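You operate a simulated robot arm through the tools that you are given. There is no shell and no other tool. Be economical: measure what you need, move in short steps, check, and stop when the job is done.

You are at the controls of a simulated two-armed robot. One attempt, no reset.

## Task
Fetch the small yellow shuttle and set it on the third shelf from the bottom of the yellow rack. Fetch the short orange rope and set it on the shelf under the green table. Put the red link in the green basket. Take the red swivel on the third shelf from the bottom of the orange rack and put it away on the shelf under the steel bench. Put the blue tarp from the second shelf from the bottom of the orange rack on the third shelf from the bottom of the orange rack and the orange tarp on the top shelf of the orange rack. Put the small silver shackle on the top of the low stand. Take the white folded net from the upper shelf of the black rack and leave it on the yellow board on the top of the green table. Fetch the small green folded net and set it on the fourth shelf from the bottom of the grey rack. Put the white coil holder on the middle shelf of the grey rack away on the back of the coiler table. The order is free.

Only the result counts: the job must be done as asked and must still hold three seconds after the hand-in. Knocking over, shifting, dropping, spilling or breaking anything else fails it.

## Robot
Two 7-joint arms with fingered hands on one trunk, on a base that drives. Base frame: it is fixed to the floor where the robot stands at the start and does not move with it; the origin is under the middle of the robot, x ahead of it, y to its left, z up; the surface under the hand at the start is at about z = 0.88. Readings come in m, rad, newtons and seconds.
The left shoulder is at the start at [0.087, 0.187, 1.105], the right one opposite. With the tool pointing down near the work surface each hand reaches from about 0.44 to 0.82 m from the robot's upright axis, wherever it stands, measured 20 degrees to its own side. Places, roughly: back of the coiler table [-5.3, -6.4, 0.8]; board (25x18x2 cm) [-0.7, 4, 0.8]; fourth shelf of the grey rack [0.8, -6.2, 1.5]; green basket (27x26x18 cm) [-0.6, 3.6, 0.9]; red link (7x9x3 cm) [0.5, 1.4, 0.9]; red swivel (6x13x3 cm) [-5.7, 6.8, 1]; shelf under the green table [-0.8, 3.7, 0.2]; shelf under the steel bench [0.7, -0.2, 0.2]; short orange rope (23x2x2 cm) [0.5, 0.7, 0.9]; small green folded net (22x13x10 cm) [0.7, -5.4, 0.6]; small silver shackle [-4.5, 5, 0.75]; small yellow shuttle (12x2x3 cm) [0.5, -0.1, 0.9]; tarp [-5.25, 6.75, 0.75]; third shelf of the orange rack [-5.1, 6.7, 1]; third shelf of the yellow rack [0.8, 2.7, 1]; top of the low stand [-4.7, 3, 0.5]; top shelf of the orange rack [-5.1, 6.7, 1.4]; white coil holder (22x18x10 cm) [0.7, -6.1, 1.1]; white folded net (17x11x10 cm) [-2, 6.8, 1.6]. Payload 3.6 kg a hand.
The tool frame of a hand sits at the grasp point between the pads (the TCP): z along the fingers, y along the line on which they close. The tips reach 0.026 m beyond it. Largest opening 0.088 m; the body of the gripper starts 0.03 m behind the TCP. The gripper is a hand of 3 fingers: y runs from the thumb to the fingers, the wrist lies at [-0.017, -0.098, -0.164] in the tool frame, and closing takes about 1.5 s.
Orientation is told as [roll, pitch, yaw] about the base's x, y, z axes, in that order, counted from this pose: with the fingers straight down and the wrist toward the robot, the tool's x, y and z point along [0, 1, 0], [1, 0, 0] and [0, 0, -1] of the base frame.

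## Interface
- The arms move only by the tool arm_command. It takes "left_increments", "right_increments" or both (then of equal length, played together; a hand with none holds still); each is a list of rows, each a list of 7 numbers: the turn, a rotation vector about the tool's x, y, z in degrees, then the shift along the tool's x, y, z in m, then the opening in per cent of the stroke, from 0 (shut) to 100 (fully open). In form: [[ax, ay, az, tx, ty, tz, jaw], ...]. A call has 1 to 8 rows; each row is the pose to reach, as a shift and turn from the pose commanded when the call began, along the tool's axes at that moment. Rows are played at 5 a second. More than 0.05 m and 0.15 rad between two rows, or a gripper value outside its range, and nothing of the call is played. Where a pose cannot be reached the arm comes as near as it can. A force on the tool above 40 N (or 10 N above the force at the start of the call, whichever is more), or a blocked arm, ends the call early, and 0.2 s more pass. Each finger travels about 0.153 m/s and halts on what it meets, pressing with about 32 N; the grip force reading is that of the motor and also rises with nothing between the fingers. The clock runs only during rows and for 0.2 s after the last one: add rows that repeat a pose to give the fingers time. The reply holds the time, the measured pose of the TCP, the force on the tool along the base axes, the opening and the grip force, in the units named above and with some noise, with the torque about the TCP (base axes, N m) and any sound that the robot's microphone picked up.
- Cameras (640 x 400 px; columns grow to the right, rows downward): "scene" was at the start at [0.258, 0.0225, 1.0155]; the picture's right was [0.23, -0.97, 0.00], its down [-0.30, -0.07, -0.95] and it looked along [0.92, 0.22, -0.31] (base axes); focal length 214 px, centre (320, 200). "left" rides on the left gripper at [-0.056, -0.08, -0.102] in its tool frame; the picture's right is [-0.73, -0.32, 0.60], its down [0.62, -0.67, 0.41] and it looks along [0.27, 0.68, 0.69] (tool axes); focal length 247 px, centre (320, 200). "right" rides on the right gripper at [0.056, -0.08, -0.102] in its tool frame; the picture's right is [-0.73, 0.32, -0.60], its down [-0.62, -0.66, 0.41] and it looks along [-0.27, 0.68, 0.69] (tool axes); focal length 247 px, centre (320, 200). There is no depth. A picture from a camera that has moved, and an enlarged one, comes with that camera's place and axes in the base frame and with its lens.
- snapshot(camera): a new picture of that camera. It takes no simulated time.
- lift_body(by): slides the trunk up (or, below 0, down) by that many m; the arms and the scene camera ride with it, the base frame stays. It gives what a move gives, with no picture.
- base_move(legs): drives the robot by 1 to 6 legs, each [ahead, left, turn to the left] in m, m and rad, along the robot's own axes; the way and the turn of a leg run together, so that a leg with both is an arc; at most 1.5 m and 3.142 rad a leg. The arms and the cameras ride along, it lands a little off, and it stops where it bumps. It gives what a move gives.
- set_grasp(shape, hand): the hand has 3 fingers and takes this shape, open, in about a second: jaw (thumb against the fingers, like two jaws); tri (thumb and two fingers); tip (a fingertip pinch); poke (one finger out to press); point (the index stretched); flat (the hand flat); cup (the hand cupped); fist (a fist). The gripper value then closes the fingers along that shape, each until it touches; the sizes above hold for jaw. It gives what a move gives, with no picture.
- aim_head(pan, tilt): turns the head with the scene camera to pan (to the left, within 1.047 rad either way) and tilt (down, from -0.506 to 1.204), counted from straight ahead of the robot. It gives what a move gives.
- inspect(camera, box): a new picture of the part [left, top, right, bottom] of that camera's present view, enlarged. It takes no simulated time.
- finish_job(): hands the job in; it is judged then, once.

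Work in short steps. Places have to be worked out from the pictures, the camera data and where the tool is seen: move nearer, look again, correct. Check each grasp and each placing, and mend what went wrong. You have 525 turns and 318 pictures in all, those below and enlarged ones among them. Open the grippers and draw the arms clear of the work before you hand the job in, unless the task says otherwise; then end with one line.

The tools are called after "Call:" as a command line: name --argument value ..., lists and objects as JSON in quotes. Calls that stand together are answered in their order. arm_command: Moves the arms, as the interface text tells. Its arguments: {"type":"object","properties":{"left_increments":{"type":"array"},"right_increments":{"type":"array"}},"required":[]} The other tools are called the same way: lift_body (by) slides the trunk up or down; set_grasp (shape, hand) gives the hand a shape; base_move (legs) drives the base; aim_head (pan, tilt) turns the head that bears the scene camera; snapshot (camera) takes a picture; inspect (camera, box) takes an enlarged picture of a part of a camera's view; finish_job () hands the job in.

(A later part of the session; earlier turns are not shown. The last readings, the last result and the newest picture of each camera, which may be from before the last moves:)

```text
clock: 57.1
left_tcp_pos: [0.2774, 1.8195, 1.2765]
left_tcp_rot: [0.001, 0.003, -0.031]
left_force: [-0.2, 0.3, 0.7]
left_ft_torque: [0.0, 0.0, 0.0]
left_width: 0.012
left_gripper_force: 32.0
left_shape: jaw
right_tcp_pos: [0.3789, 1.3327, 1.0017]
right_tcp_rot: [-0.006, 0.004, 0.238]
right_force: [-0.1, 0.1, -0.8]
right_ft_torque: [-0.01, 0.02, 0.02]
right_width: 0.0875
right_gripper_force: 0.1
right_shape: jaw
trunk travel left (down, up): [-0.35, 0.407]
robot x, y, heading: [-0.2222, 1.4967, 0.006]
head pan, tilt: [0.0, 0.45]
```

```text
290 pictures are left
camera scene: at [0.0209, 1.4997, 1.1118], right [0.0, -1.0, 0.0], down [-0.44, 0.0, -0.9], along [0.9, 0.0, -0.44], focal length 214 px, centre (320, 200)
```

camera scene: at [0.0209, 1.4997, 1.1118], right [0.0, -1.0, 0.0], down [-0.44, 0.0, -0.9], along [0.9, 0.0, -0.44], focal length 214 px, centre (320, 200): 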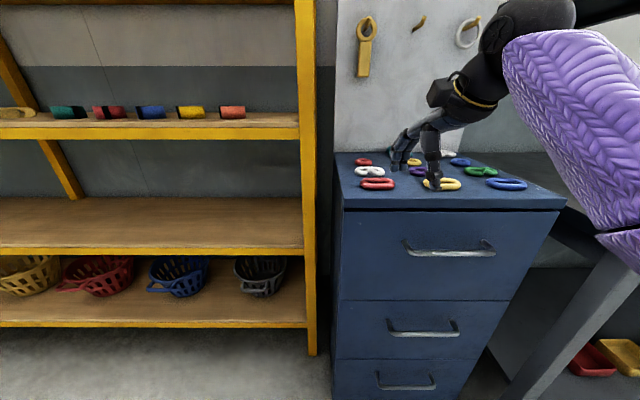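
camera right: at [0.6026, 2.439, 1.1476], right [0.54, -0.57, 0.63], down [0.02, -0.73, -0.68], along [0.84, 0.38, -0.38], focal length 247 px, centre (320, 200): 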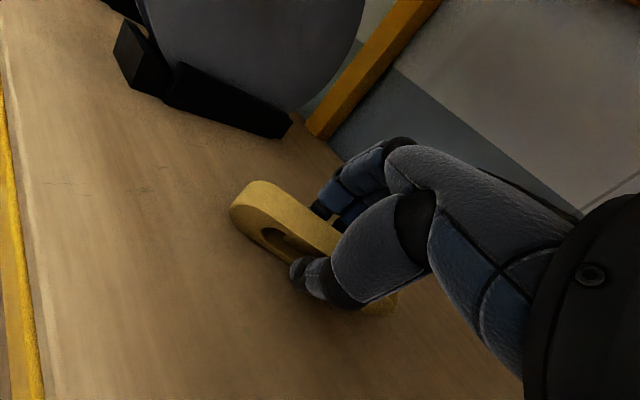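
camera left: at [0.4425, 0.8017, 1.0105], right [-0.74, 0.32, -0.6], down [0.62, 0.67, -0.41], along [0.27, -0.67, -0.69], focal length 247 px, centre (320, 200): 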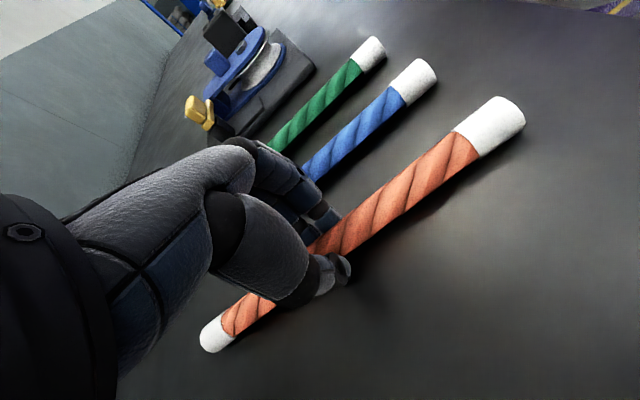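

There are two red pieces on the cabinet. I'll zoom in to tell them apart.

Call:
inspect --camera "scene" --box '[330, 130, 570, 220]'

Call:
snapshot --camera "right"

```text
2.67 times, centred on (450, 175) of scene
camera zoom: at [0.0209, 1.4997, 1.1118], right [0.0, -1.0, 0.0], down [-0.44, 0.0, -0.9], along [0.9, 0.0, -0.44], focal length 572 px, centre (-27, 267)
```

zoom: 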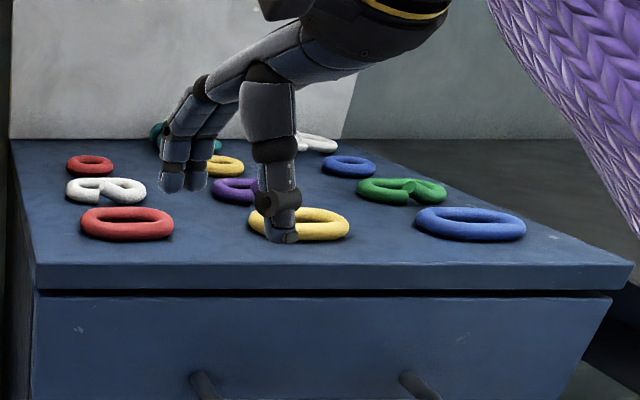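

```text
288 pictures are left
camera right: at [0.2896, 1.3705, 1.1045], right [0.49, -0.64, 0.6], down [-0.5, -0.76, -0.41], along [0.72, -0.1, -0.69], focal length 247 px, centre (320, 200)
```

right: 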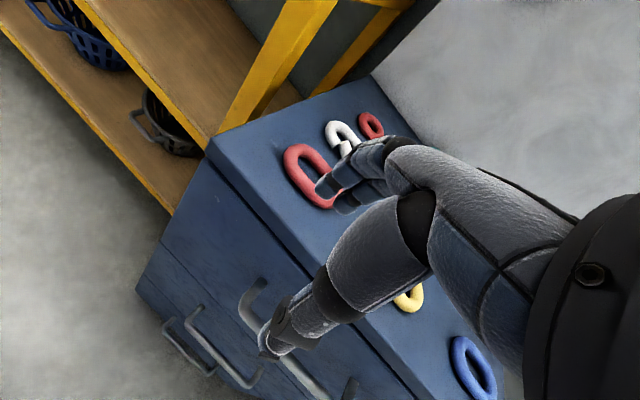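

The front red piece is the link, at about (0.475, 1.369). I'll position the hand above it for a closer look.

Call:
arm_command --right_increments '[[0, 0, 4, 0.01, 0, -0.04, 100], [0, 0, 8, 0.02, 0.0, -0.08, 100], [0, 0, 13, 0.036, 0.01, -0.1, 100]]'

Call:
snapshot --camera "right"

Call:
inspect --camera "scene" --box '[340, 140, 460, 215]'

```text
clock: 57.9
left_tcp_pos: [0.2784, 1.821, 1.2756]
left_tcp_rot: [0.0, 0.003, -0.033]
left_force: [-0.4, 0.7, -0.8]
left_ft_torque: [0.0, 0.0, -0.05]
left_width: 0.0123
left_gripper_force: 31.6
left_shape: jaw
right_tcp_pos: [0.3809, 1.3726, 1.1015]
right_tcp_rot: [-0.006, 0.005, 0.007]
right_force: [0.5, 0.7, -0.3]
right_ft_torque: [-0.01, 0.01, 0.0]
right_width: 0.0878
right_gripper_force: 0.0
right_shape: jaw
trunk travel left (down, up): [-0.35, 0.407]
robot x, y, heading: [-0.2249, 1.499, 0.003]
head pan, tilt: [0.0, 0.45]
```

```text
287 pictures are left
camera right: at [0.3019, 1.4298, 1.2046], right [0.33, -0.73, 0.6], down [-0.66, -0.63, -0.4], along [0.67, -0.27, -0.69], focal length 247 px, centre (320, 200)
```

right: 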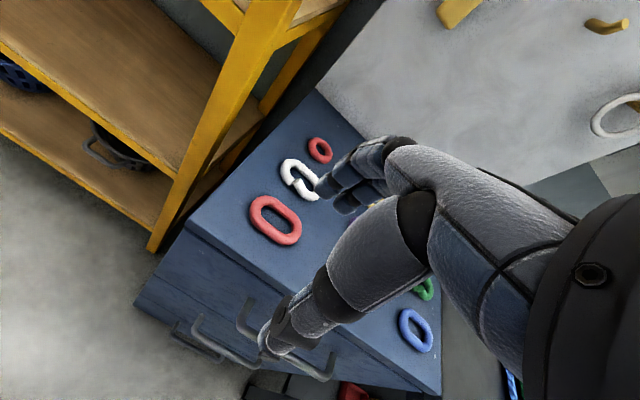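

```text
5.33 times, centred on (400, 178) of scene
camera zoom: at [0.0209, 1.5004, 1.1118], right [0.0, -1.0, 0.0], down [-0.44, 0.0, -0.9], along [0.9, 0.0, -0.44], focal length 1144 px, centre (-107, 320)
```

zoom: 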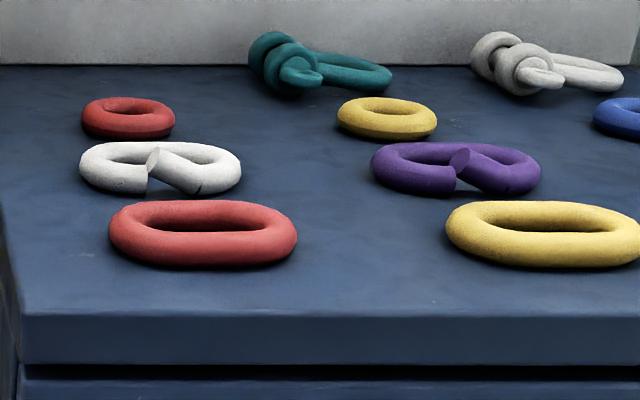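

The link lies lengthwise in y at about (0.489, 1.366). I'll move above it and check.

Call:
arm_command --right_increments '[[0, 0, 0, -0.002, 0.036, 0.01, 100], [0, 0, 0, -0.004, 0.072, 0.03, 100], [0, 0, 0, -0.006, 0.108, 0.06, 100], [0, 0, 0, -0.006, 0.108, 0.1, 100]]'

Call:
snapshot --camera "right"

Call:
inspect --camera "scene" --box '[340, 130, 460, 205]'

```text
clock: 58.9
left_tcp_pos: [0.2772, 1.8205, 1.2751]
left_tcp_rot: [0.001, 0.002, -0.032]
left_force: [1.0, -0.2, -0.7]
left_ft_torque: [-0.04, -0.01, -0.02]
left_width: 0.0124
left_gripper_force: 31.6
left_shape: jaw
right_tcp_pos: [0.4892, 1.3665, 1.0006]
right_tcp_rot: [-0.004, 0.005, 0.011]
right_force: [-1.0, 0.2, -0.3]
right_ft_torque: [0.01, 0.02, 0.0]
right_width: 0.0882
right_gripper_force: 0.1
right_shape: jaw
trunk travel left (down, up): [-0.35, 0.407]
robot x, y, heading: [-0.2249, 1.4983, -0.001]
head pan, tilt: [0.0, 0.45]
```

```text
285 pictures are left
camera right: at [0.4104, 1.4229, 1.1037], right [0.33, -0.73, 0.6], down [-0.66, -0.63, -0.41], along [0.68, -0.26, -0.69], focal length 247 px, centre (320, 200)
```

right: 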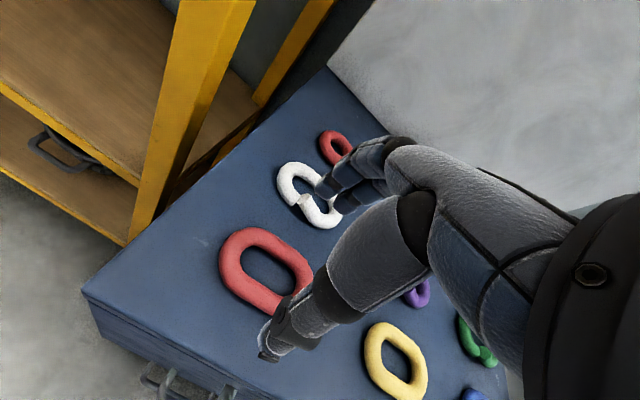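

```text
5.33 times, centred on (400, 168) of scene
camera zoom: at [0.021, 1.4994, 1.1118], right [0.0, -1.0, 0.0], down [-0.44, 0.0, -0.9], along [0.9, 0.0, -0.44], focal length 1144 px, centre (-107, 373)
```

zoom: 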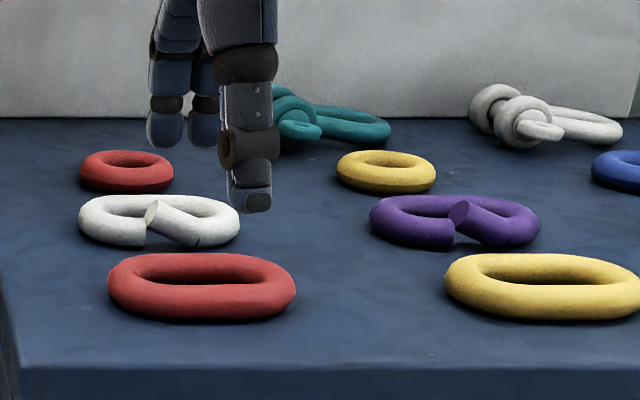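

Triangulation agrees on (0.491, 1.369, 0.923). I'll descend part-way and verify the fingers straddle it.

Call:
arm_command --right_increments '[[0, 0, 0, 0.003, 0.002, 0.03, 100], [0, 0, 0, 0.003, 0.002, 0.03, 100]]'

Call:
snapshot --camera "right"

Call:
inspect --camera "scene" --box '[340, 130, 460, 205]'

```text
clock: 59.5
left_tcp_pos: [0.2768, 1.8213, 1.2765]
left_tcp_rot: [0.0, 0.001, -0.03]
left_force: [0.2, 1.0, -1.4]
left_ft_torque: [-0.03, -0.02, 0.01]
left_width: 0.0123
left_gripper_force: 31.7
left_shape: jaw
right_tcp_pos: [0.4895, 1.3713, 0.9712]
right_tcp_rot: [-0.007, 0.004, 0.009]
right_force: [-0.5, 0.2, 0.1]
right_ft_torque: [0.02, 0.02, 0.01]
right_width: 0.0878
right_gripper_force: 0.0
right_shape: jaw
trunk travel left (down, up): [-0.35, 0.407]
robot x, y, heading: [-0.2219, 1.4972, 0.004]
head pan, tilt: [0.0, 0.45]
```

```text
283 pictures are left
camera right: at [0.4104, 1.4269, 1.0737], right [0.33, -0.73, 0.6], down [-0.66, -0.63, -0.41], along [0.68, -0.26, -0.69], focal length 247 px, centre (320, 200)
```

right: 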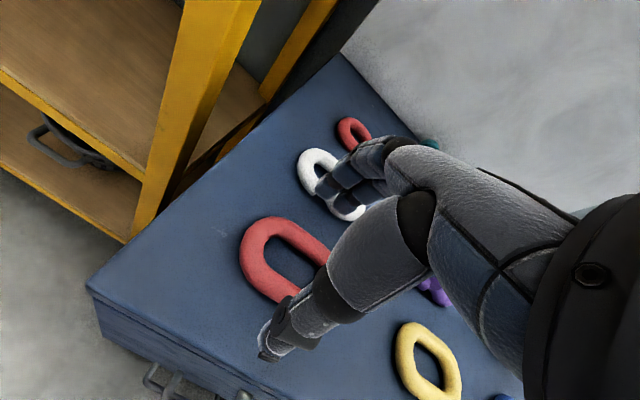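

```text
5.33 times, centred on (400, 168) of scene
camera zoom: at [0.0207, 1.4999, 1.1119], right [0.0, -1.0, 0.0], down [-0.44, 0.0, -0.9], along [0.9, 0.0, -0.44], focal length 1144 px, centre (-107, 373)
```

zoom: 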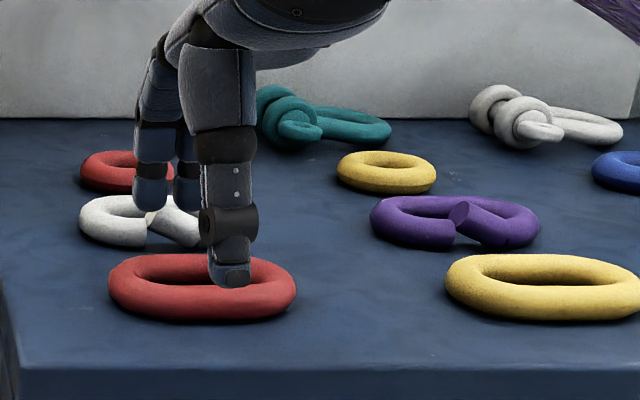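

The thumb is in front of the link and the fingers behind. I'll descend and grip.

Call:
arm_command --right_increments '[[0, 0, 0, 0, 0.005, 0.015, 100], [0, 0, 0, 0, 0.005, 0.03, 100], [0, 0, 0, 0, 0.005, 0.03, 0], [0, 0, 0, 0, 0.005, 0.03, 0], [0, 0, 0, 0, 0.005, 0.03, 0]]'

Call:
snapshot --camera "right"

```text
clock: 60.7
left_tcp_pos: [0.2742, 1.8208, 1.2772]
left_tcp_rot: [0.0, -0.001, -0.031]
left_force: [0.2, -0.3, -0.7]
left_ft_torque: [-0.02, -0.01, -0.01]
left_width: 0.012
left_gripper_force: 31.9
left_shape: jaw
right_tcp_pos: [0.4953, 1.3695, 0.9466]
right_tcp_rot: [-0.004, -0.004, 0.011]
right_force: [-2.2, 0.8, 25.9]
right_ft_torque: [0.08, 1.03, 0.02]
right_width: 0.0478
right_gripper_force: 32.4
right_shape: jaw
trunk travel left (down, up): [-0.35, 0.407]
robot x, y, heading: [-0.2274, 1.4979, 0.005]
head pan, tilt: [0.0, 0.45]
```

```text
281 pictures are left
camera right: at [0.4148, 1.4268, 1.0488], right [0.32, -0.73, 0.6], down [-0.66, -0.63, -0.41], along [0.68, -0.26, -0.68], focal length 247 px, centre (320, 200)
```

right: 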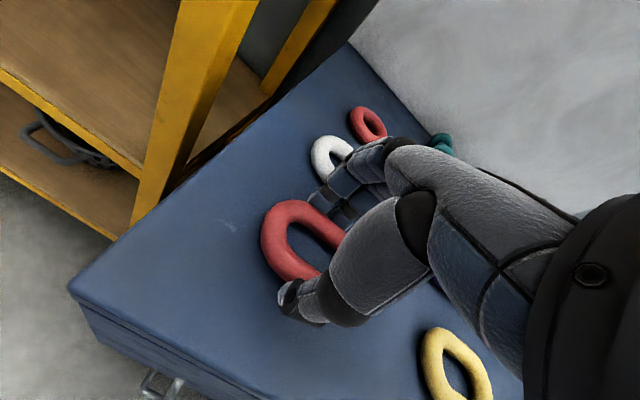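

The link is gripped at 48 mm, with the fingertips touching the cabinet top. I'll lift straight up.

Call:
arm_command --right_increments '[[0, 0, 0, 0, 0, -0.03, 0], [0, 0, 0, 0, 0, -0.07, 0], [0, 0, 0, 0, 0, -0.11, 0], [0, 0, 0, 0, 0, -0.15, 0], [0, 0, 0, 0, 0, -0.19, 0]]'

Call:
snapshot --camera "right"

Call:
inspect --camera "scene" --box '[320, 80, 580, 220]'

```text
clock: 61.9
left_tcp_pos: [0.2772, 1.821, 1.2767]
left_tcp_rot: [0.0, 0.002, -0.033]
left_force: [0.3, -0.6, -0.8]
left_ft_torque: [-0.01, 0.03, 0.0]
left_width: 0.0123
left_gripper_force: 31.8
left_shape: jaw
right_tcp_pos: [0.4969, 1.3683, 1.1306]
right_tcp_rot: [-0.006, 0.003, 0.009]
right_force: [-0.6, 0.1, -1.9]
right_ft_torque: [-0.01, -0.01, -0.01]
right_width: 0.0473
right_gripper_force: 32.4
right_shape: jaw
trunk travel left (down, up): [-0.35, 0.407]
robot x, y, heading: [-0.2241, 1.4991, 0.004]
head pan, tilt: [0.0, 0.45]
```

```text
280 pictures are left
camera right: at [0.4174, 1.4256, 1.2335], right [0.33, -0.73, 0.6], down [-0.66, -0.63, -0.4], along [0.67, -0.26, -0.69], focal length 247 px, centre (320, 200)
```

right: 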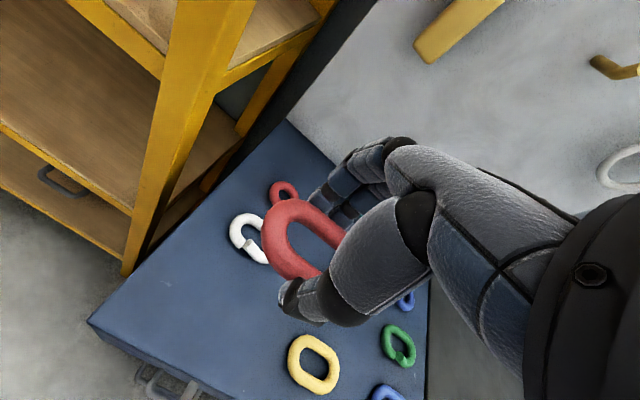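

```text
2.46 times, centred on (450, 150) of scene
camera zoom: at [0.0208, 1.4999, 1.1118], right [0.0, -1.0, 0.0], down [-0.44, 0.0, -0.9], along [0.9, 0.0, -0.44], focal length 528 px, centre (0, 323)
```

zoom: 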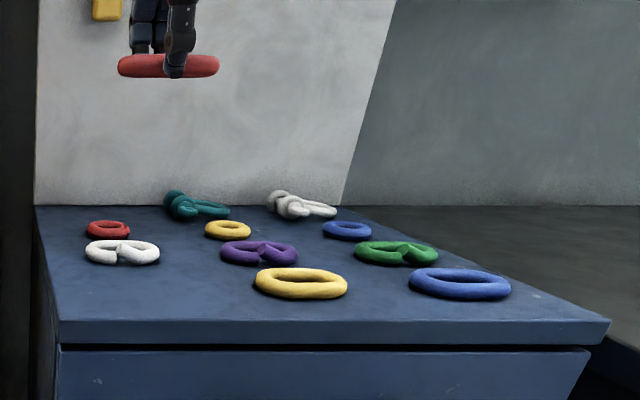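

The link is held and the neighbours are undisturbed. I'll back out, turn left and look towards the green table.

Call:
base_move --legs '[[-0.5, 0, 0], [0, 0, 1.57]]'

Call:
aim_head --pan 0.0 --tilt 0.2

Call:
snapshot --camera "scene"

```text
clock: 68.5
left_tcp_pos: [-1.0197, 2.0084, 1.2772]
left_tcp_rot: [0.0, 0.003, 1.5]
left_force: [-0.3, 0.2, -0.5]
left_ft_torque: [0.03, 0.03, 0.0]
left_width: 0.0121
left_gripper_force: 31.7
left_shape: jaw
right_tcp_pos: [-0.5611, 2.2105, 1.1295]
right_tcp_rot: [-0.006, 0.004, 1.542]
right_force: [0.5, 0.5, -1.9]
right_ft_torque: [0.01, -0.01, 0.01]
right_width: 0.0471
right_gripper_force: 31.9
right_shape: jaw
trunk travel left (down, up): [-0.35, 0.407]
robot x, y, heading: [-0.7166, 1.4984, 1.537]
head pan, tilt: [0.0, 0.45]
```

```text
clock: 69.3
left_tcp_pos: [-1.0191, 2.0088, 1.2757]
left_tcp_rot: [0.001, 0.0, 1.502]
left_force: [-0.3, -0.3, -0.6]
left_ft_torque: [0.0, -0.01, 0.01]
left_width: 0.012
left_gripper_force: 32.2
left_shape: jaw
right_tcp_pos: [-0.559, 2.2108, 1.1295]
right_tcp_rot: [-0.007, 0.004, 1.544]
right_force: [0.0, -0.8, -2.7]
right_ft_torque: [0.0, 0.01, 0.01]
right_width: 0.0473
right_gripper_force: 31.6
right_shape: jaw
trunk travel left (down, up): [-0.35, 0.407]
robot x, y, heading: [-0.7135, 1.4998, 1.537]
head pan, tilt: [0.0, 0.201]
```

```text
278 pictures are left
camera scene: at [-0.7078, 1.7407, 1.1349], right [1.0, -0.04, 0.0], down [-0.01, -0.2, -0.98], along [0.04, 0.98, -0.2], focal length 214 px, centre (320, 200)
```

scene: 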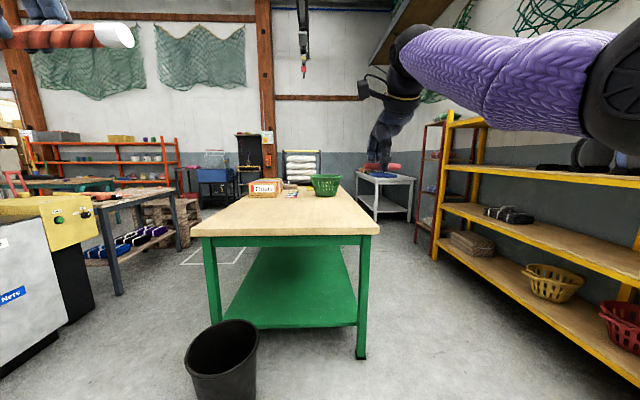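

The green table runs north from y≈2.65 (x -1.21 to -0.42). I'll go up its east side, between it and the yellow rack.

Call:
base_move --legs '[[0, 0, 0.034], [0, -0.8, 0], [1.0, 0, 0]]'

Call:
aim_head --pan 0.4 --tilt 0.35

Call:
snapshot --camera "scene"

```text
clock: 78.9
left_tcp_pos: [-0.2041, 3.0123, 1.2758]
left_tcp_rot: [0.0, 0.002, 1.524]
left_force: [0.7, -0.3, 0.2]
left_ft_torque: [0.02, 0.0, 0.03]
left_width: 0.0118
left_gripper_force: 31.9
left_shape: jaw
right_tcp_pos: [0.2508, 3.2265, 1.129]
right_tcp_rot: [-0.005, 0.006, 1.568]
right_force: [-0.5, -0.3, -2.0]
right_ft_torque: [-0.01, 0.05, -0.01]
right_width: 0.0472
right_gripper_force: 32.2
right_shape: jaw
trunk travel left (down, up): [-0.35, 0.407]
robot x, y, heading: [0.1096, 2.5071, 1.562]
head pan, tilt: [0.0, 0.201]
```

```text
clock: 79.8
left_tcp_pos: [-0.2033, 3.0137, 1.2754]
left_tcp_rot: [0.001, 0.002, 1.527]
left_force: [-0.4, -0.3, -0.8]
left_ft_torque: [0.02, 0.01, 0.0]
left_width: 0.012
left_gripper_force: 32.0
left_shape: jaw
right_tcp_pos: [0.2506, 3.2252, 1.1289]
right_tcp_rot: [-0.005, 0.006, 1.569]
right_force: [-0.7, 0.1, -2.5]
right_ft_torque: [0.01, -0.03, 0.0]
right_width: 0.0471
right_gripper_force: 31.8
right_shape: jaw
trunk travel left (down, up): [-0.35, 0.407]
robot x, y, heading: [0.1073, 2.5074, 1.564]
head pan, tilt: [0.4, 0.351]
```

```text
277 pictures are left
camera scene: at [0.0784, 2.746, 1.121], right [0.93, 0.38, 0.0], down [0.13, -0.32, -0.94], along [-0.36, 0.87, -0.34], focal length 214 px, centre (320, 200)
```

scene: 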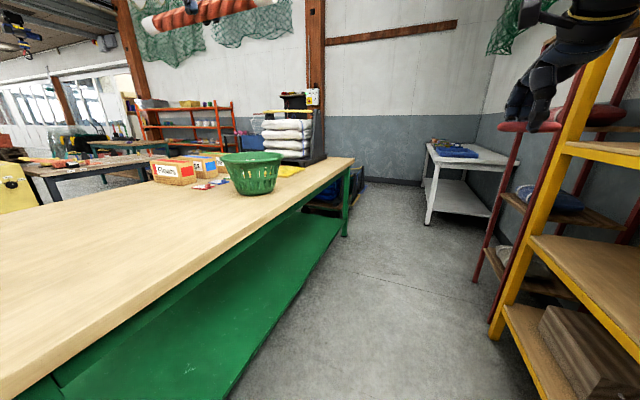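

The path is clear. I'll advance beside the basket and turn to face west.

Call:
base_move --legs '[[1.0, 0.03, 0], [0, 0, 1.58]]'

Call:
aim_head --pan -0.1 --tilt 0.5

Call:
snapshot --camera "scene"

```text
clock: 88.8
left_tcp_pos: [-0.4067, 3.193, 1.2749]
left_tcp_rot: [-0.001, 0.003, 3.109]
left_force: [-0.2, 0.5, -1.4]
left_ft_torque: [-0.05, -0.01, 0.0]
left_width: 0.0121
left_gripper_force: 31.7
left_shape: jaw
right_tcp_pos: [-0.6267, 3.6451, 1.1292]
right_tcp_rot: [-0.006, 0.007, -3.13]
right_force: [-0.3, -0.2, -2.1]
right_ft_torque: [-0.03, -0.02, 0.03]
right_width: 0.047
right_gripper_force: 32.2
right_shape: jaw
trunk travel left (down, up): [-0.35, 0.407]
robot x, y, heading: [0.0908, 3.5171, -3.139]
head pan, tilt: [0.4, 0.351]
```

```text
clock: 89.8
left_tcp_pos: [-0.4063, 3.1924, 1.2751]
left_tcp_rot: [0.0, 0.002, 3.109]
left_force: [0.2, -0.9, -0.5]
left_ft_torque: [0.0, 0.01, 0.0]
left_width: 0.0118
left_gripper_force: 32.2
left_shape: jaw
right_tcp_pos: [-0.6257, 3.6447, 1.1309]
right_tcp_rot: [-0.005, 0.005, -3.131]
right_force: [0.2, 0.1, -2.2]
right_ft_torque: [-0.03, 0.0, 0.02]
right_width: 0.0467
right_gripper_force: 31.7
right_shape: jaw
trunk travel left (down, up): [-0.35, 0.407]
robot x, y, heading: [0.0908, 3.5146, -3.134]
head pan, tilt: [-0.099, 0.499]
```

```text
276 pictures are left
camera scene: at [-0.1472, 3.5239, 1.1073], right [0.1, 1.0, 0.0], down [0.48, -0.05, -0.88], along [-0.87, 0.08, -0.48], focal length 214 px, centre (320, 200)
```

scene: 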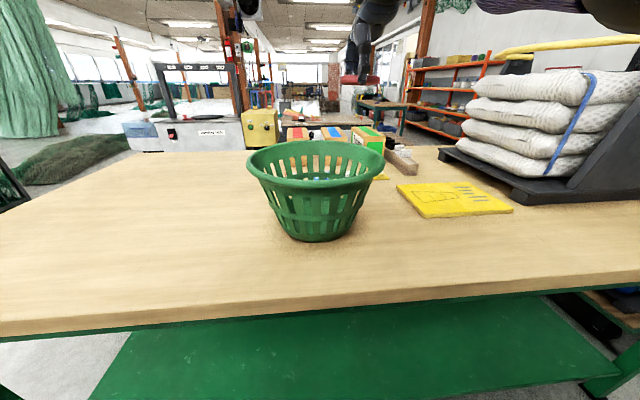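

I'll check the basket's position with the right hand camera as well.

Call:
snapshot --camera "right"

```text
275 pictures are left
camera right: at [-0.5457, 3.5903, 1.2328], right [-0.33, 0.73, 0.6], down [0.66, 0.63, -0.4], along [-0.67, 0.26, -0.69], focal length 247 px, centre (320, 200)
```

right: 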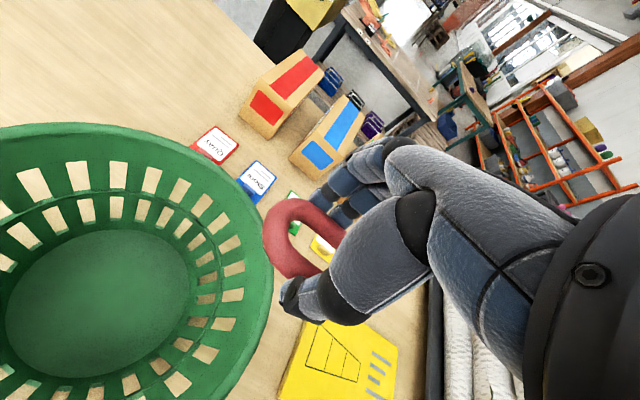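

The basket centre is about (-0.565, 3.553). I'll move the link above it, then lower.

Call:
arm_command --right_increments '[[0, 0, 0, 0.03, -0.02, 0, 0], [0, 0, 0, 0.06, -0.042, 0, 0], [0, 0, 0, 0.092, -0.064, 0, 0], [0, 0, 0, 0.092, -0.064, 0.04, 0], [0, 0, 0, 0.092, -0.064, 0.08, 0], [0, 0, 0, 0.092, -0.064, 0.12, 0]]'

Call:
snapshot --camera "right"

Call:
snapshot --camera "scene"

```text
clock: 91.2
left_tcp_pos: [-0.4084, 3.1931, 1.2754]
left_tcp_rot: [0.0, 0.002, 3.11]
left_force: [-0.1, 0.2, -0.4]
left_ft_torque: [0.0, 0.0, 0.01]
left_width: 0.0118
left_gripper_force: 31.7
left_shape: jaw
right_tcp_pos: [-0.5622, 3.5544, 1.0077]
right_tcp_rot: [-0.004, 0.004, -3.132]
right_force: [-0.1, -0.5, -2.6]
right_ft_torque: [-0.03, -0.03, 0.03]
right_width: 0.0466
right_gripper_force: 32.3
right_shape: jaw
trunk travel left (down, up): [-0.35, 0.407]
robot x, y, heading: [0.0947, 3.513, -3.136]
head pan, tilt: [-0.099, 0.499]
```

```text
274 pictures are left
camera right: at [-0.4814, 3.5, 1.1115], right [-0.33, 0.73, 0.6], down [0.66, 0.63, -0.4], along [-0.67, 0.26, -0.69], focal length 247 px, centre (320, 200)
```

right: 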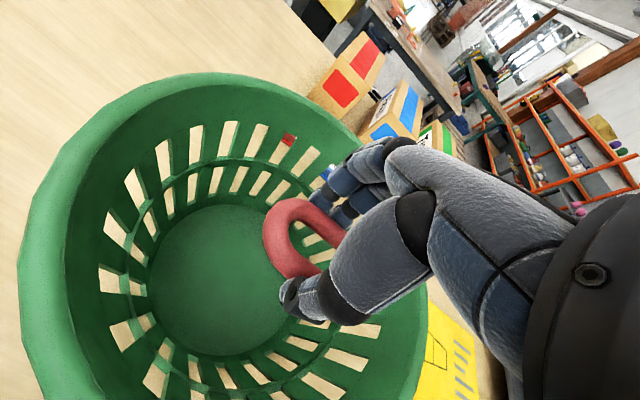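

```text
273 pictures are left
camera scene: at [-0.1475, 3.5242, 1.1072], right [0.1, 1.0, 0.0], down [0.48, -0.05, -0.88], along [-0.87, 0.08, -0.48], focal length 214 px, centre (320, 200)
```

scene: 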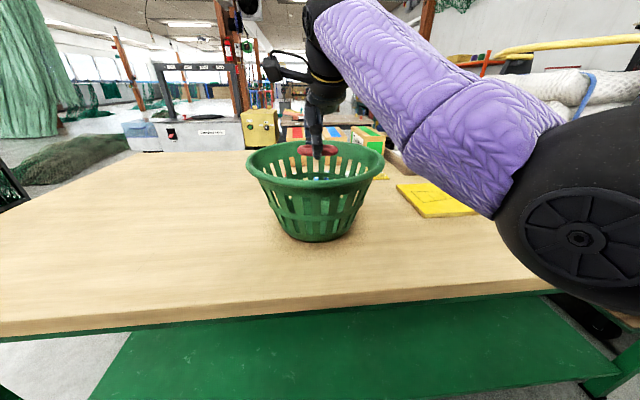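

The hand is centred over the basket. I'll lower and release.

Call:
arm_command --right_increments '[[0, 0, 0, 0, 0, 0.04, 0], [0, 0, 0, 0, 0, 0.075, 0], [0, 0, 0, 0, 0, 0.075, 85], [0, 0, 0, 0, 0, 0.075, 85], [0, 0, 0, 0, 0, 0.035, 85], [0, 0, 0, 0, 0, -0.01, 85], [0, 0, 0, 0, 0, -0.055, 85], [0, 0, 0, 0, 0, -0.1, 85]]'

Call:
snapshot --camera "right"

Call:
snapshot --camera "scene"

```text
clock: 93.0
left_tcp_pos: [-0.4056, 3.1929, 1.2777]
left_tcp_rot: [0.001, 0.003, 3.111]
left_force: [-1.4, 0.2, -0.3]
left_ft_torque: [0.02, 0.01, -0.02]
left_width: 0.0119
left_gripper_force: 31.9
left_shape: jaw
right_tcp_pos: [-0.5606, 3.557, 1.1122]
right_tcp_rot: [-0.005, 0.005, -3.13]
right_force: [0.4, -0.9, 0.5]
right_ft_torque: [0.0, -0.03, 0.01]
right_width: 0.0745
right_gripper_force: 0.0
right_shape: jaw
trunk travel left (down, up): [-0.35, 0.407]
robot x, y, heading: [0.0958, 3.5199, -3.135]
head pan, tilt: [-0.099, 0.499]
```

```text
272 pictures are left
camera right: at [-0.4803, 3.5016, 1.2149], right [-0.33, 0.73, 0.6], down [0.66, 0.63, -0.4], along [-0.67, 0.26, -0.69], focal length 247 px, centre (320, 200)
```

right: 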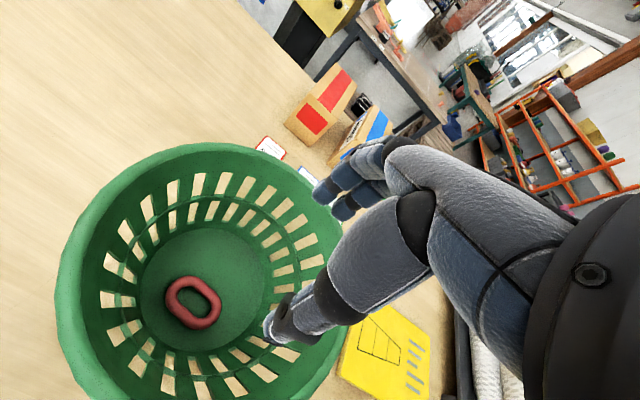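

```text
271 pictures are left
camera scene: at [-0.1466, 3.5239, 1.1074], right [0.1, 1.0, 0.0], down [0.48, -0.05, -0.88], along [-0.87, 0.08, -0.48], focal length 214 px, centre (320, 200)
```

scene: 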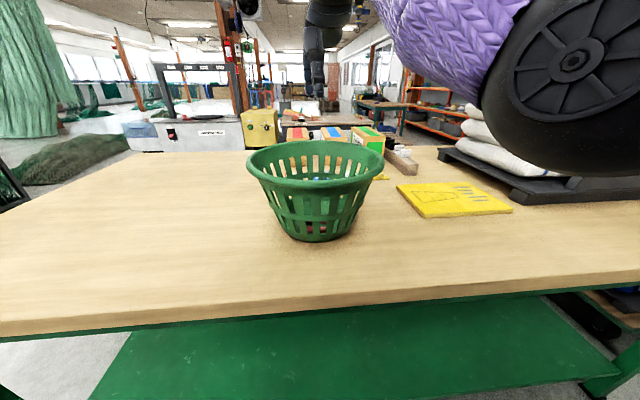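

The link is in the basket. For the rope, I'll raise and retract the right arm, back off, then lower the left hand in front of the table.

Call:
arm_command --right_increments '[[0, 0, 0, 0, 0, -0.05, 85], [0, 0, 0, 0, -0.02, -0.09, 85], [0, 0, 0, 0, -0.05, -0.13, 85], [0, 0, 0, 0, -0.08, -0.17, 85], [0, 0, 0, 0, -0.11, -0.21, 85], [0, 0, 0, 0, -0.14, -0.25, 85], [0, 0, 0, 0, -0.16, -0.28, 85]]'

Call:
base_move --legs '[[-0.22, 0, 0]]'

Call:
aim_head --pan 0.3 --tilt 0.9

Call:
snapshot --camera "scene"

```text
clock: 94.6
left_tcp_pos: [-0.4071, 3.1934, 1.2752]
left_tcp_rot: [0.0, 0.002, 3.111]
left_force: [0.7, 0.8, -0.3]
left_ft_torque: [-0.02, 0.0, 0.0]
left_width: 0.0121
left_gripper_force: 32.4
left_shape: jaw
right_tcp_pos: [-0.4584, 3.5315, 1.414]
right_tcp_rot: [-0.006, 0.004, -3.128]
right_force: [0.0, 0.2, -0.4]
right_ft_torque: [-0.02, -0.02, -0.02]
right_width: 0.0747
right_gripper_force: 0.0
right_shape: jaw
right hand out of reach, approached as far as the arm can: row 4, 5, 6, 7
trunk travel left (down, up): [-0.35, 0.407]
robot x, y, heading: [0.0938, 3.5159, -3.139]
head pan, tilt: [-0.099, 0.499]
```

```text
clock: 96.3
left_tcp_pos: [-0.1827, 3.1938, 1.2761]
left_tcp_rot: [0.001, 0.0, 3.112]
left_force: [0.9, 0.3, -0.6]
left_ft_torque: [-0.01, 0.05, -0.02]
left_width: 0.0117
left_gripper_force: 32.7
left_shape: jaw
right_tcp_pos: [-0.2352, 3.5315, 1.4134]
right_tcp_rot: [-0.006, 0.004, -3.128]
right_force: [-0.8, 0.4, -0.1]
right_ft_torque: [0.02, 0.01, 0.02]
right_width: 0.0747
right_gripper_force: 0.1
right_shape: jaw
trunk travel left (down, up): [-0.35, 0.407]
robot x, y, heading: [0.3118, 3.5132, -3.138]
head pan, tilt: [-0.099, 0.499]
```

```text
clock: 97.1
left_tcp_pos: [-0.1847, 3.1936, 1.2759]
left_tcp_rot: [-0.001, 0.002, 3.111]
left_force: [0.3, -0.2, -1.2]
left_ft_torque: [-0.02, -0.01, 0.02]
left_width: 0.012
left_gripper_force: 31.8
left_shape: jaw
right_tcp_pos: [-0.2353, 3.5319, 1.4132]
right_tcp_rot: [-0.005, 0.005, -3.129]
right_force: [-0.6, -0.3, 0.3]
right_ft_torque: [-0.02, -0.05, 0.0]
right_width: 0.0745
right_gripper_force: 0.1
right_shape: jaw
trunk travel left (down, up): [-0.35, 0.407]
robot x, y, heading: [0.3135, 3.5173, -3.135]
head pan, tilt: [0.3, 0.901]
```

```text
270 pictures are left
camera scene: at [0.0938, 3.4932, 1.0736], right [-0.3, 0.95, 0.0], down [0.75, 0.23, -0.62], along [-0.59, -0.19, -0.78], focal length 214 px, centre (320, 200)
```

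scene: 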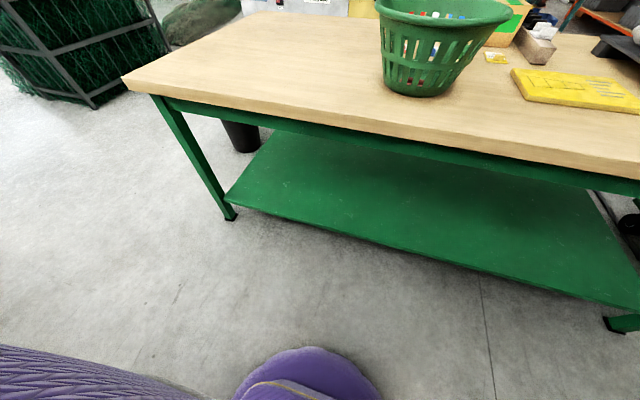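

The shelf edge is at x≈-0.44 and the shelf is empty. I'll shift the left hand inward, then lower the trunk fully.

Call:
arm_command --left_increments '[[0, 0, 0, -0.04, -0.01, 0, 0], [0, 0, 0, -0.08, -0.02, 0, 0], [0, 0, 0, -0.1, -0.03, 0, 0]]'

Call:
lift_body --by -0.345

Call:
arm_command --left_increments '[[0, 0, 0, 0, 0, 0.05, 0], [0, 0, 0, 0, 0, 0.1, 0], [0, 0, 0, 0, 0, 0.15, 0], [0, 0, 0, 0, 0, 0.2, 0], [0, 0, 0, 0, 0, 0.25, 0], [0, 0, 0, 0, 0, 0.3, 0], [0, 0, 0, 0, 0, 0.35, 0], [0, 0, 0, 0, 0, 0.4, 0]]'

Call:
snapshot --camera "scene"

```text
clock: 97.9
left_tcp_pos: [-0.1495, 3.2926, 1.2766]
left_tcp_rot: [-0.001, 0.002, 3.112]
left_force: [-0.8, 0.1, -1.7]
left_ft_torque: [-0.01, -0.01, 0.01]
left_width: 0.0119
left_gripper_force: 32.0
left_shape: jaw
right_tcp_pos: [-0.2357, 3.5327, 1.4133]
right_tcp_rot: [-0.005, 0.006, -3.129]
right_force: [-0.1, 0.2, 0.5]
right_ft_torque: [-0.01, 0.01, 0.01]
right_width: 0.0747
right_gripper_force: 0.2
right_shape: jaw
trunk travel left (down, up): [-0.35, 0.407]
robot x, y, heading: [0.316, 3.5171, -3.136]
head pan, tilt: [0.3, 0.901]
```

```text
clock: 101.3
left_tcp_pos: [-0.1516, 3.2929, 0.9307]
left_tcp_rot: [0.0, 0.001, 3.113]
left_force: [-0.8, 0.5, -0.9]
left_ft_torque: [0.03, -0.01, 0.01]
left_width: 0.0116
left_gripper_force: 32.1
left_shape: jaw
right_tcp_pos: [-0.4187, 3.5311, 0.8568]
right_tcp_rot: [-0.002, 0.397, -3.13]
right_force: [-0.6, 0.4, 0.6]
right_ft_torque: [0.01, -0.04, -0.05]
right_width: 0.0742
right_gripper_force: 0.0
right_shape: jaw
trunk travel left (down, up): [-0.005, 0.752]
robot x, y, heading: [0.3145, 3.5184, -3.139]
head pan, tilt: [0.3, 0.901]
```

```text
clock: 103.1
left_tcp_pos: [-0.1569, 3.2938, 0.5267]
left_tcp_rot: [0.0, 0.003, 3.111]
left_force: [-0.4, 0.2, 0.2]
left_ft_torque: [0.05, 0.04, -0.01]
left_width: 0.0117
left_gripper_force: 32.1
left_shape: jaw
left hand out of reach, approached as far as the arm can: row 2, 3, 4, 5, 6, 7, 8
right_tcp_pos: [-0.4191, 3.5311, 0.8561]
right_tcp_rot: [-0.001, 0.398, -3.129]
right_force: [-0.7, 0.2, 0.8]
right_ft_torque: [-0.02, 0.02, 0.03]
right_width: 0.0748
right_gripper_force: 0.1
right_shape: jaw
trunk travel left (down, up): [-0.005, 0.752]
robot x, y, heading: [0.3165, 3.5148, -3.137]
head pan, tilt: [0.3, 0.901]
```

```text
269 pictures are left
camera scene: at [0.0272, 3.493, 0.6986], right [-0.3, 0.95, 0.0], down [0.75, 0.23, -0.62], along [-0.59, -0.19, -0.78], focal length 214 px, centre (320, 200)
```

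scene: 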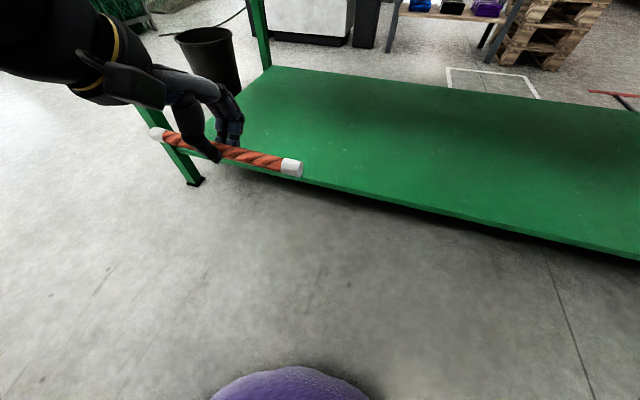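

The right hand ended up at an unexpected pose over the table edge. I'll send a zero-shift command and look at what the arm does.

Call:
snapshot --camera "right"

Call:
arm_command --right_increments '[[0, 0, 0, 0, 0, -0.02, 85]]'

```text
268 pictures are left
camera right: at [-0.3835, 3.4761, 0.9822], right [-0.54, 0.73, 0.43], down [0.76, 0.63, -0.12], along [-0.36, 0.26, -0.89], focal length 247 px, centre (320, 200)
```

right: 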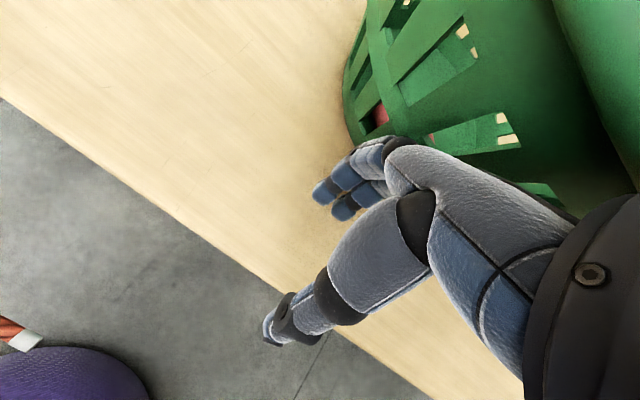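

```text
clock: 103.5
left_tcp_pos: [-0.1576, 3.2932, 0.5273]
left_tcp_rot: [0.001, 0.001, 3.112]
left_force: [-0.5, 0.5, -0.2]
left_ft_torque: [-0.04, -0.01, -0.02]
left_width: 0.0118
left_gripper_force: 31.9
left_shape: jaw
right_tcp_pos: [-0.4268, 3.53, 0.8756]
right_tcp_rot: [0.0, 0.399, -3.131]
right_force: [0.2, 0.3, -0.1]
right_ft_torque: [-0.03, -0.01, 0.0]
right_width: 0.0746
right_gripper_force: 0.0
right_shape: jaw
trunk travel left (down, up): [-0.005, 0.752]
robot x, y, heading: [0.3148, 3.5138, -3.137]
head pan, tilt: [0.3, 0.901]
```

The trunk leans as it lowers. I'll raise and retract the right hand clear of the table and basket.

Call:
arm_command --right_increments '[[0, 0, 0, 0, -0.02, -0.04, 85], [-5, 0, 0, 0, -0.06, -0.06, 85], [-10, 0, 0, 0, -0.1, -0.085, 85], [-15, 0, 0, 0, -0.14, -0.11, 85], [-19, 0, 0, 0, -0.18, -0.13, 85], [-22, 0, 0, 0, -0.21, -0.14, 85]]'

Call:
snapshot --camera "right"

```text
clock: 104.9
left_tcp_pos: [-0.1588, 3.2915, 0.5281]
left_tcp_rot: [0.001, 0.001, 3.11]
left_force: [0.8, 0.2, -0.6]
left_ft_torque: [0.02, 0.01, 0.0]
left_width: 0.0119
left_gripper_force: 31.8
left_shape: jaw
right_tcp_pos: [-0.3421, 3.513, 1.0901]
right_tcp_rot: [0.0, 0.055, -3.129]
right_force: [0.2, 0.0, 0.2]
right_ft_torque: [0.0, 0.02, -0.02]
right_width: 0.0747
right_gripper_force: 0.1
right_shape: jaw
right hand out of reach, approached as far as the arm can: row 1, 2, 3, 4, 5, 6
trunk travel left (down, up): [-0.005, 0.752]
robot x, y, heading: [0.3164, 3.5176, -3.139]
head pan, tilt: [0.3, 0.901]
```

```text
267 pictures are left
camera right: at [-0.2668, 3.4589, 1.1977], right [-0.36, 0.73, 0.58], down [0.68, 0.63, -0.37], along [-0.64, 0.26, -0.72], focal length 247 px, centre (320, 200)
```

right: 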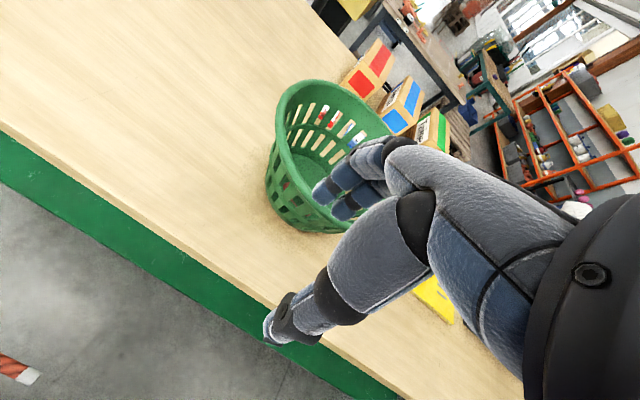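

The basket is fine and the right hand is clear. I'll continue lowering the left hand.

Call:
arm_command --left_increments '[[0, 0, 0, 0, 0, 0.05, 0], [0, 0, 0, 0, 0, 0.1, 0], [0, 0, 0, 0, 0, 0.15, 0], [0, 0, 0, 0, 0, 0.2, 0], [0, 0, 0, 0, 0, 0.22, 0]]'

Call:
snapshot --camera "scene"

```text
clock: 106.1
left_tcp_pos: [-0.1555, 3.2922, 0.305]
left_tcp_rot: [0.003, 0.002, 3.111]
left_force: [0.7, -0.5, -1.2]
left_ft_torque: [-0.02, 0.01, 0.02]
left_width: 0.0117
left_gripper_force: 31.8
left_shape: jaw
right_tcp_pos: [-0.343, 3.5134, 1.0905]
right_tcp_rot: [-0.001, 0.056, -3.128]
right_force: [0.1, -0.1, -0.6]
right_ft_torque: [0.03, 0.02, -0.02]
right_width: 0.0747
right_gripper_force: 0.0
right_shape: jaw
trunk travel left (down, up): [-0.005, 0.752]
robot x, y, heading: [0.3167, 3.5159, -3.137]
head pan, tilt: [0.3, 0.901]
```

```text
266 pictures are left
camera scene: at [0.0272, 3.4929, 0.6986], right [-0.3, 0.95, 0.0], down [0.75, 0.23, -0.62], along [-0.59, -0.19, -0.78], focal length 214 px, centre (320, 200)
```

scene: 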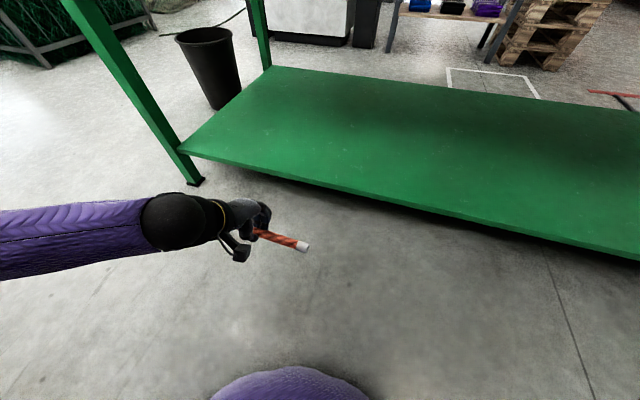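

The head leans forward below table-top height, so I'll drive only 0.2 m and reach with the arm.

Call:
base_move --legs '[[0.19, 0, 0]]'

Call:
arm_command --left_increments '[[0, 0, 0, 0, 0.04, 0, 0], [0, 0, 0, 0, 0.08, 0, 0], [0, 0, 0, 0, 0.12, 0, 0], [0, 0, 0, 0, 0.15, 0, 0]]'

Call:
snapshot --camera "scene"

Call:
snapshot --camera "left"

```text
clock: 107.7
left_tcp_pos: [-0.3479, 3.2938, 0.3048]
left_tcp_rot: [0.0, 0.001, 3.109]
left_force: [-0.1, -0.2, -0.6]
left_ft_torque: [0.0, 0.0, 0.02]
left_width: 0.0117
left_gripper_force: 31.9
left_shape: jaw
right_tcp_pos: [-0.5331, 3.5148, 1.0903]
right_tcp_rot: [-0.001, 0.057, -3.131]
right_force: [0.0, -0.6, -0.1]
right_ft_torque: [-0.01, 0.03, 0.02]
right_width: 0.0747
right_gripper_force: 0.0
right_shape: jaw
trunk travel left (down, up): [-0.005, 0.752]
robot x, y, heading: [0.1244, 3.5157, -3.146]
head pan, tilt: [0.3, 0.901]
```

```text
clock: 108.7
left_tcp_pos: [-0.4975, 3.2969, 0.3059]
left_tcp_rot: [-0.001, 0.002, 3.107]
left_force: [0.6, -0.6, -0.2]
left_ft_torque: [0.01, 0.04, -0.01]
left_width: 0.0119
left_gripper_force: 32.3
left_shape: jaw
right_tcp_pos: [-0.5333, 3.5136, 1.0907]
right_tcp_rot: [-0.002, 0.056, -3.133]
right_force: [-0.6, 0.4, 0.3]
right_ft_torque: [-0.01, 0.01, 0.01]
right_width: 0.0747
right_gripper_force: 0.0
right_shape: jaw
trunk travel left (down, up): [-0.005, 0.752]
robot x, y, heading: [0.128, 3.5131, -3.139]
head pan, tilt: [0.3, 0.901]
```

```text
265 pictures are left
camera scene: at [-0.1637, 3.4932, 0.6985], right [-0.3, 0.95, 0.0], down [0.75, 0.23, -0.62], along [-0.59, -0.18, -0.78], focal length 214 px, centre (320, 200)
```

scene: 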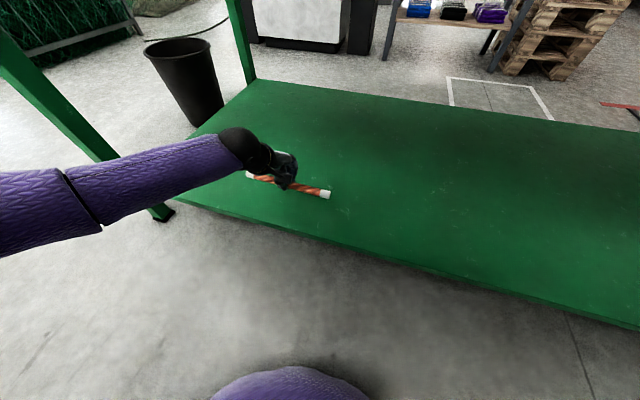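

```text
264 pictures are left
camera left: at [-0.4168, 3.3513, 0.4083], right [0.34, 0.72, -0.6], down [0.64, -0.65, -0.41], along [-0.68, -0.25, -0.69], focal length 247 px, centre (320, 200)
```

left: 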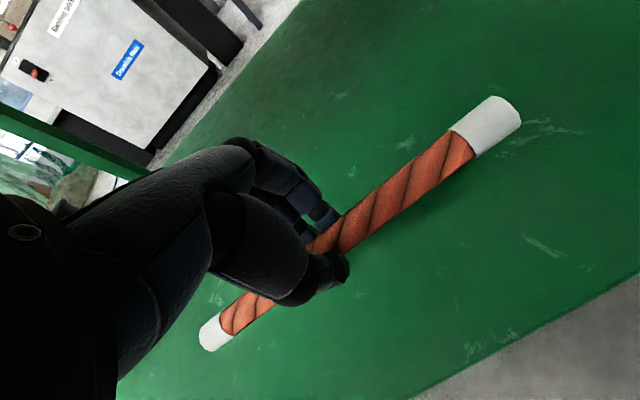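

The rope is above the shelf. I'll go a little further in and lower until contact.

Call:
arm_command --left_increments '[[0, 0, 0, 0, 0.04, 0, 0], [0, 0, 0, 0, 0.04, 0.03, 0], [0, 0, 0, 0, 0.04, 0.05, 0], [0, 0, 0, 0, 0.04, 0.06, 0]]'

Call:
snapshot --camera "left"

```text
clock: 109.7
left_tcp_pos: [-0.5362, 3.2991, 0.245]
left_tcp_rot: [0.0, 0.001, 3.109]
left_force: [0.1, 0.3, -0.7]
left_ft_torque: [0.05, 0.01, 0.0]
left_width: 0.0114
left_gripper_force: 31.5
left_shape: jaw
right_tcp_pos: [-0.5341, 3.5137, 1.0902]
right_tcp_rot: [-0.001, 0.055, -3.131]
right_force: [-0.1, 0.6, 0.2]
right_ft_torque: [-0.01, 0.01, 0.0]
right_width: 0.0747
right_gripper_force: 0.3
right_shape: jaw
trunk travel left (down, up): [-0.005, 0.752]
robot x, y, heading: [0.1256, 3.5129, -3.138]
head pan, tilt: [0.3, 0.901]
```

```text
263 pictures are left
camera left: at [-0.4552, 3.3537, 0.3475], right [0.34, 0.72, -0.6], down [0.64, -0.65, -0.41], along [-0.68, -0.24, -0.69], focal length 247 px, centre (320, 200)
```

left: 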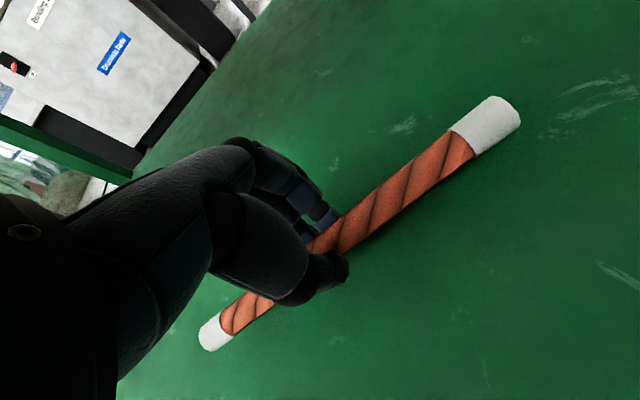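

Not touching yet, so I'll lower in small steps until the force rises.

Call:
arm_command --left_increments '[[0, 0, 0, 0, 0, 0.008, 0], [0, 0, 0, 0, 0, 0.015, 0], [0, 0, 0, 0, 0, 0.022, 0]]'

Call:
snapshot --camera "left"

```text
clock: 110.5
left_tcp_pos: [-0.5399, 3.2996, 0.228]
left_tcp_rot: [0.001, -0.008, 3.109]
left_force: [6.6, -0.1, 22.8]
left_ft_torque: [0.07, -0.55, 0.0]
left_width: 0.0119
left_gripper_force: 32.1
left_shape: jaw
right_tcp_pos: [-0.5298, 3.5144, 1.0933]
right_tcp_rot: [0.0, 0.053, -3.13]
right_force: [1.1, -0.7, -0.4]
right_ft_torque: [-0.02, -0.01, 0.01]
right_width: 0.0747
right_gripper_force: 0.1
right_shape: jaw
trunk travel left (down, up): [-0.005, 0.752]
robot x, y, heading: [0.1214, 3.5119, -3.138]
head pan, tilt: [0.3, 0.901]
```

```text
262 pictures are left
camera left: at [-0.4575, 3.3533, 0.3291], right [0.34, 0.72, -0.6], down [0.64, -0.64, -0.42], along [-0.69, -0.24, -0.68], focal length 247 px, centre (320, 200)
```

left: 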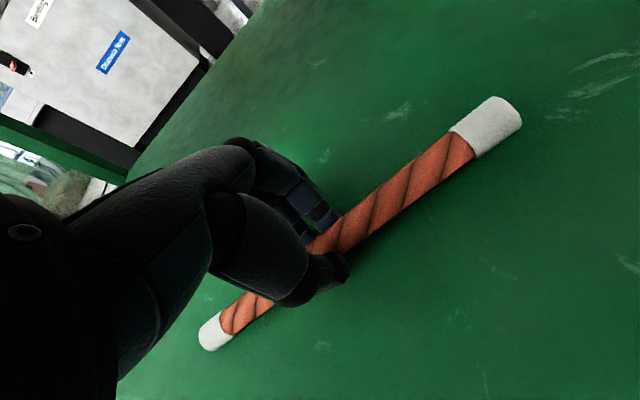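

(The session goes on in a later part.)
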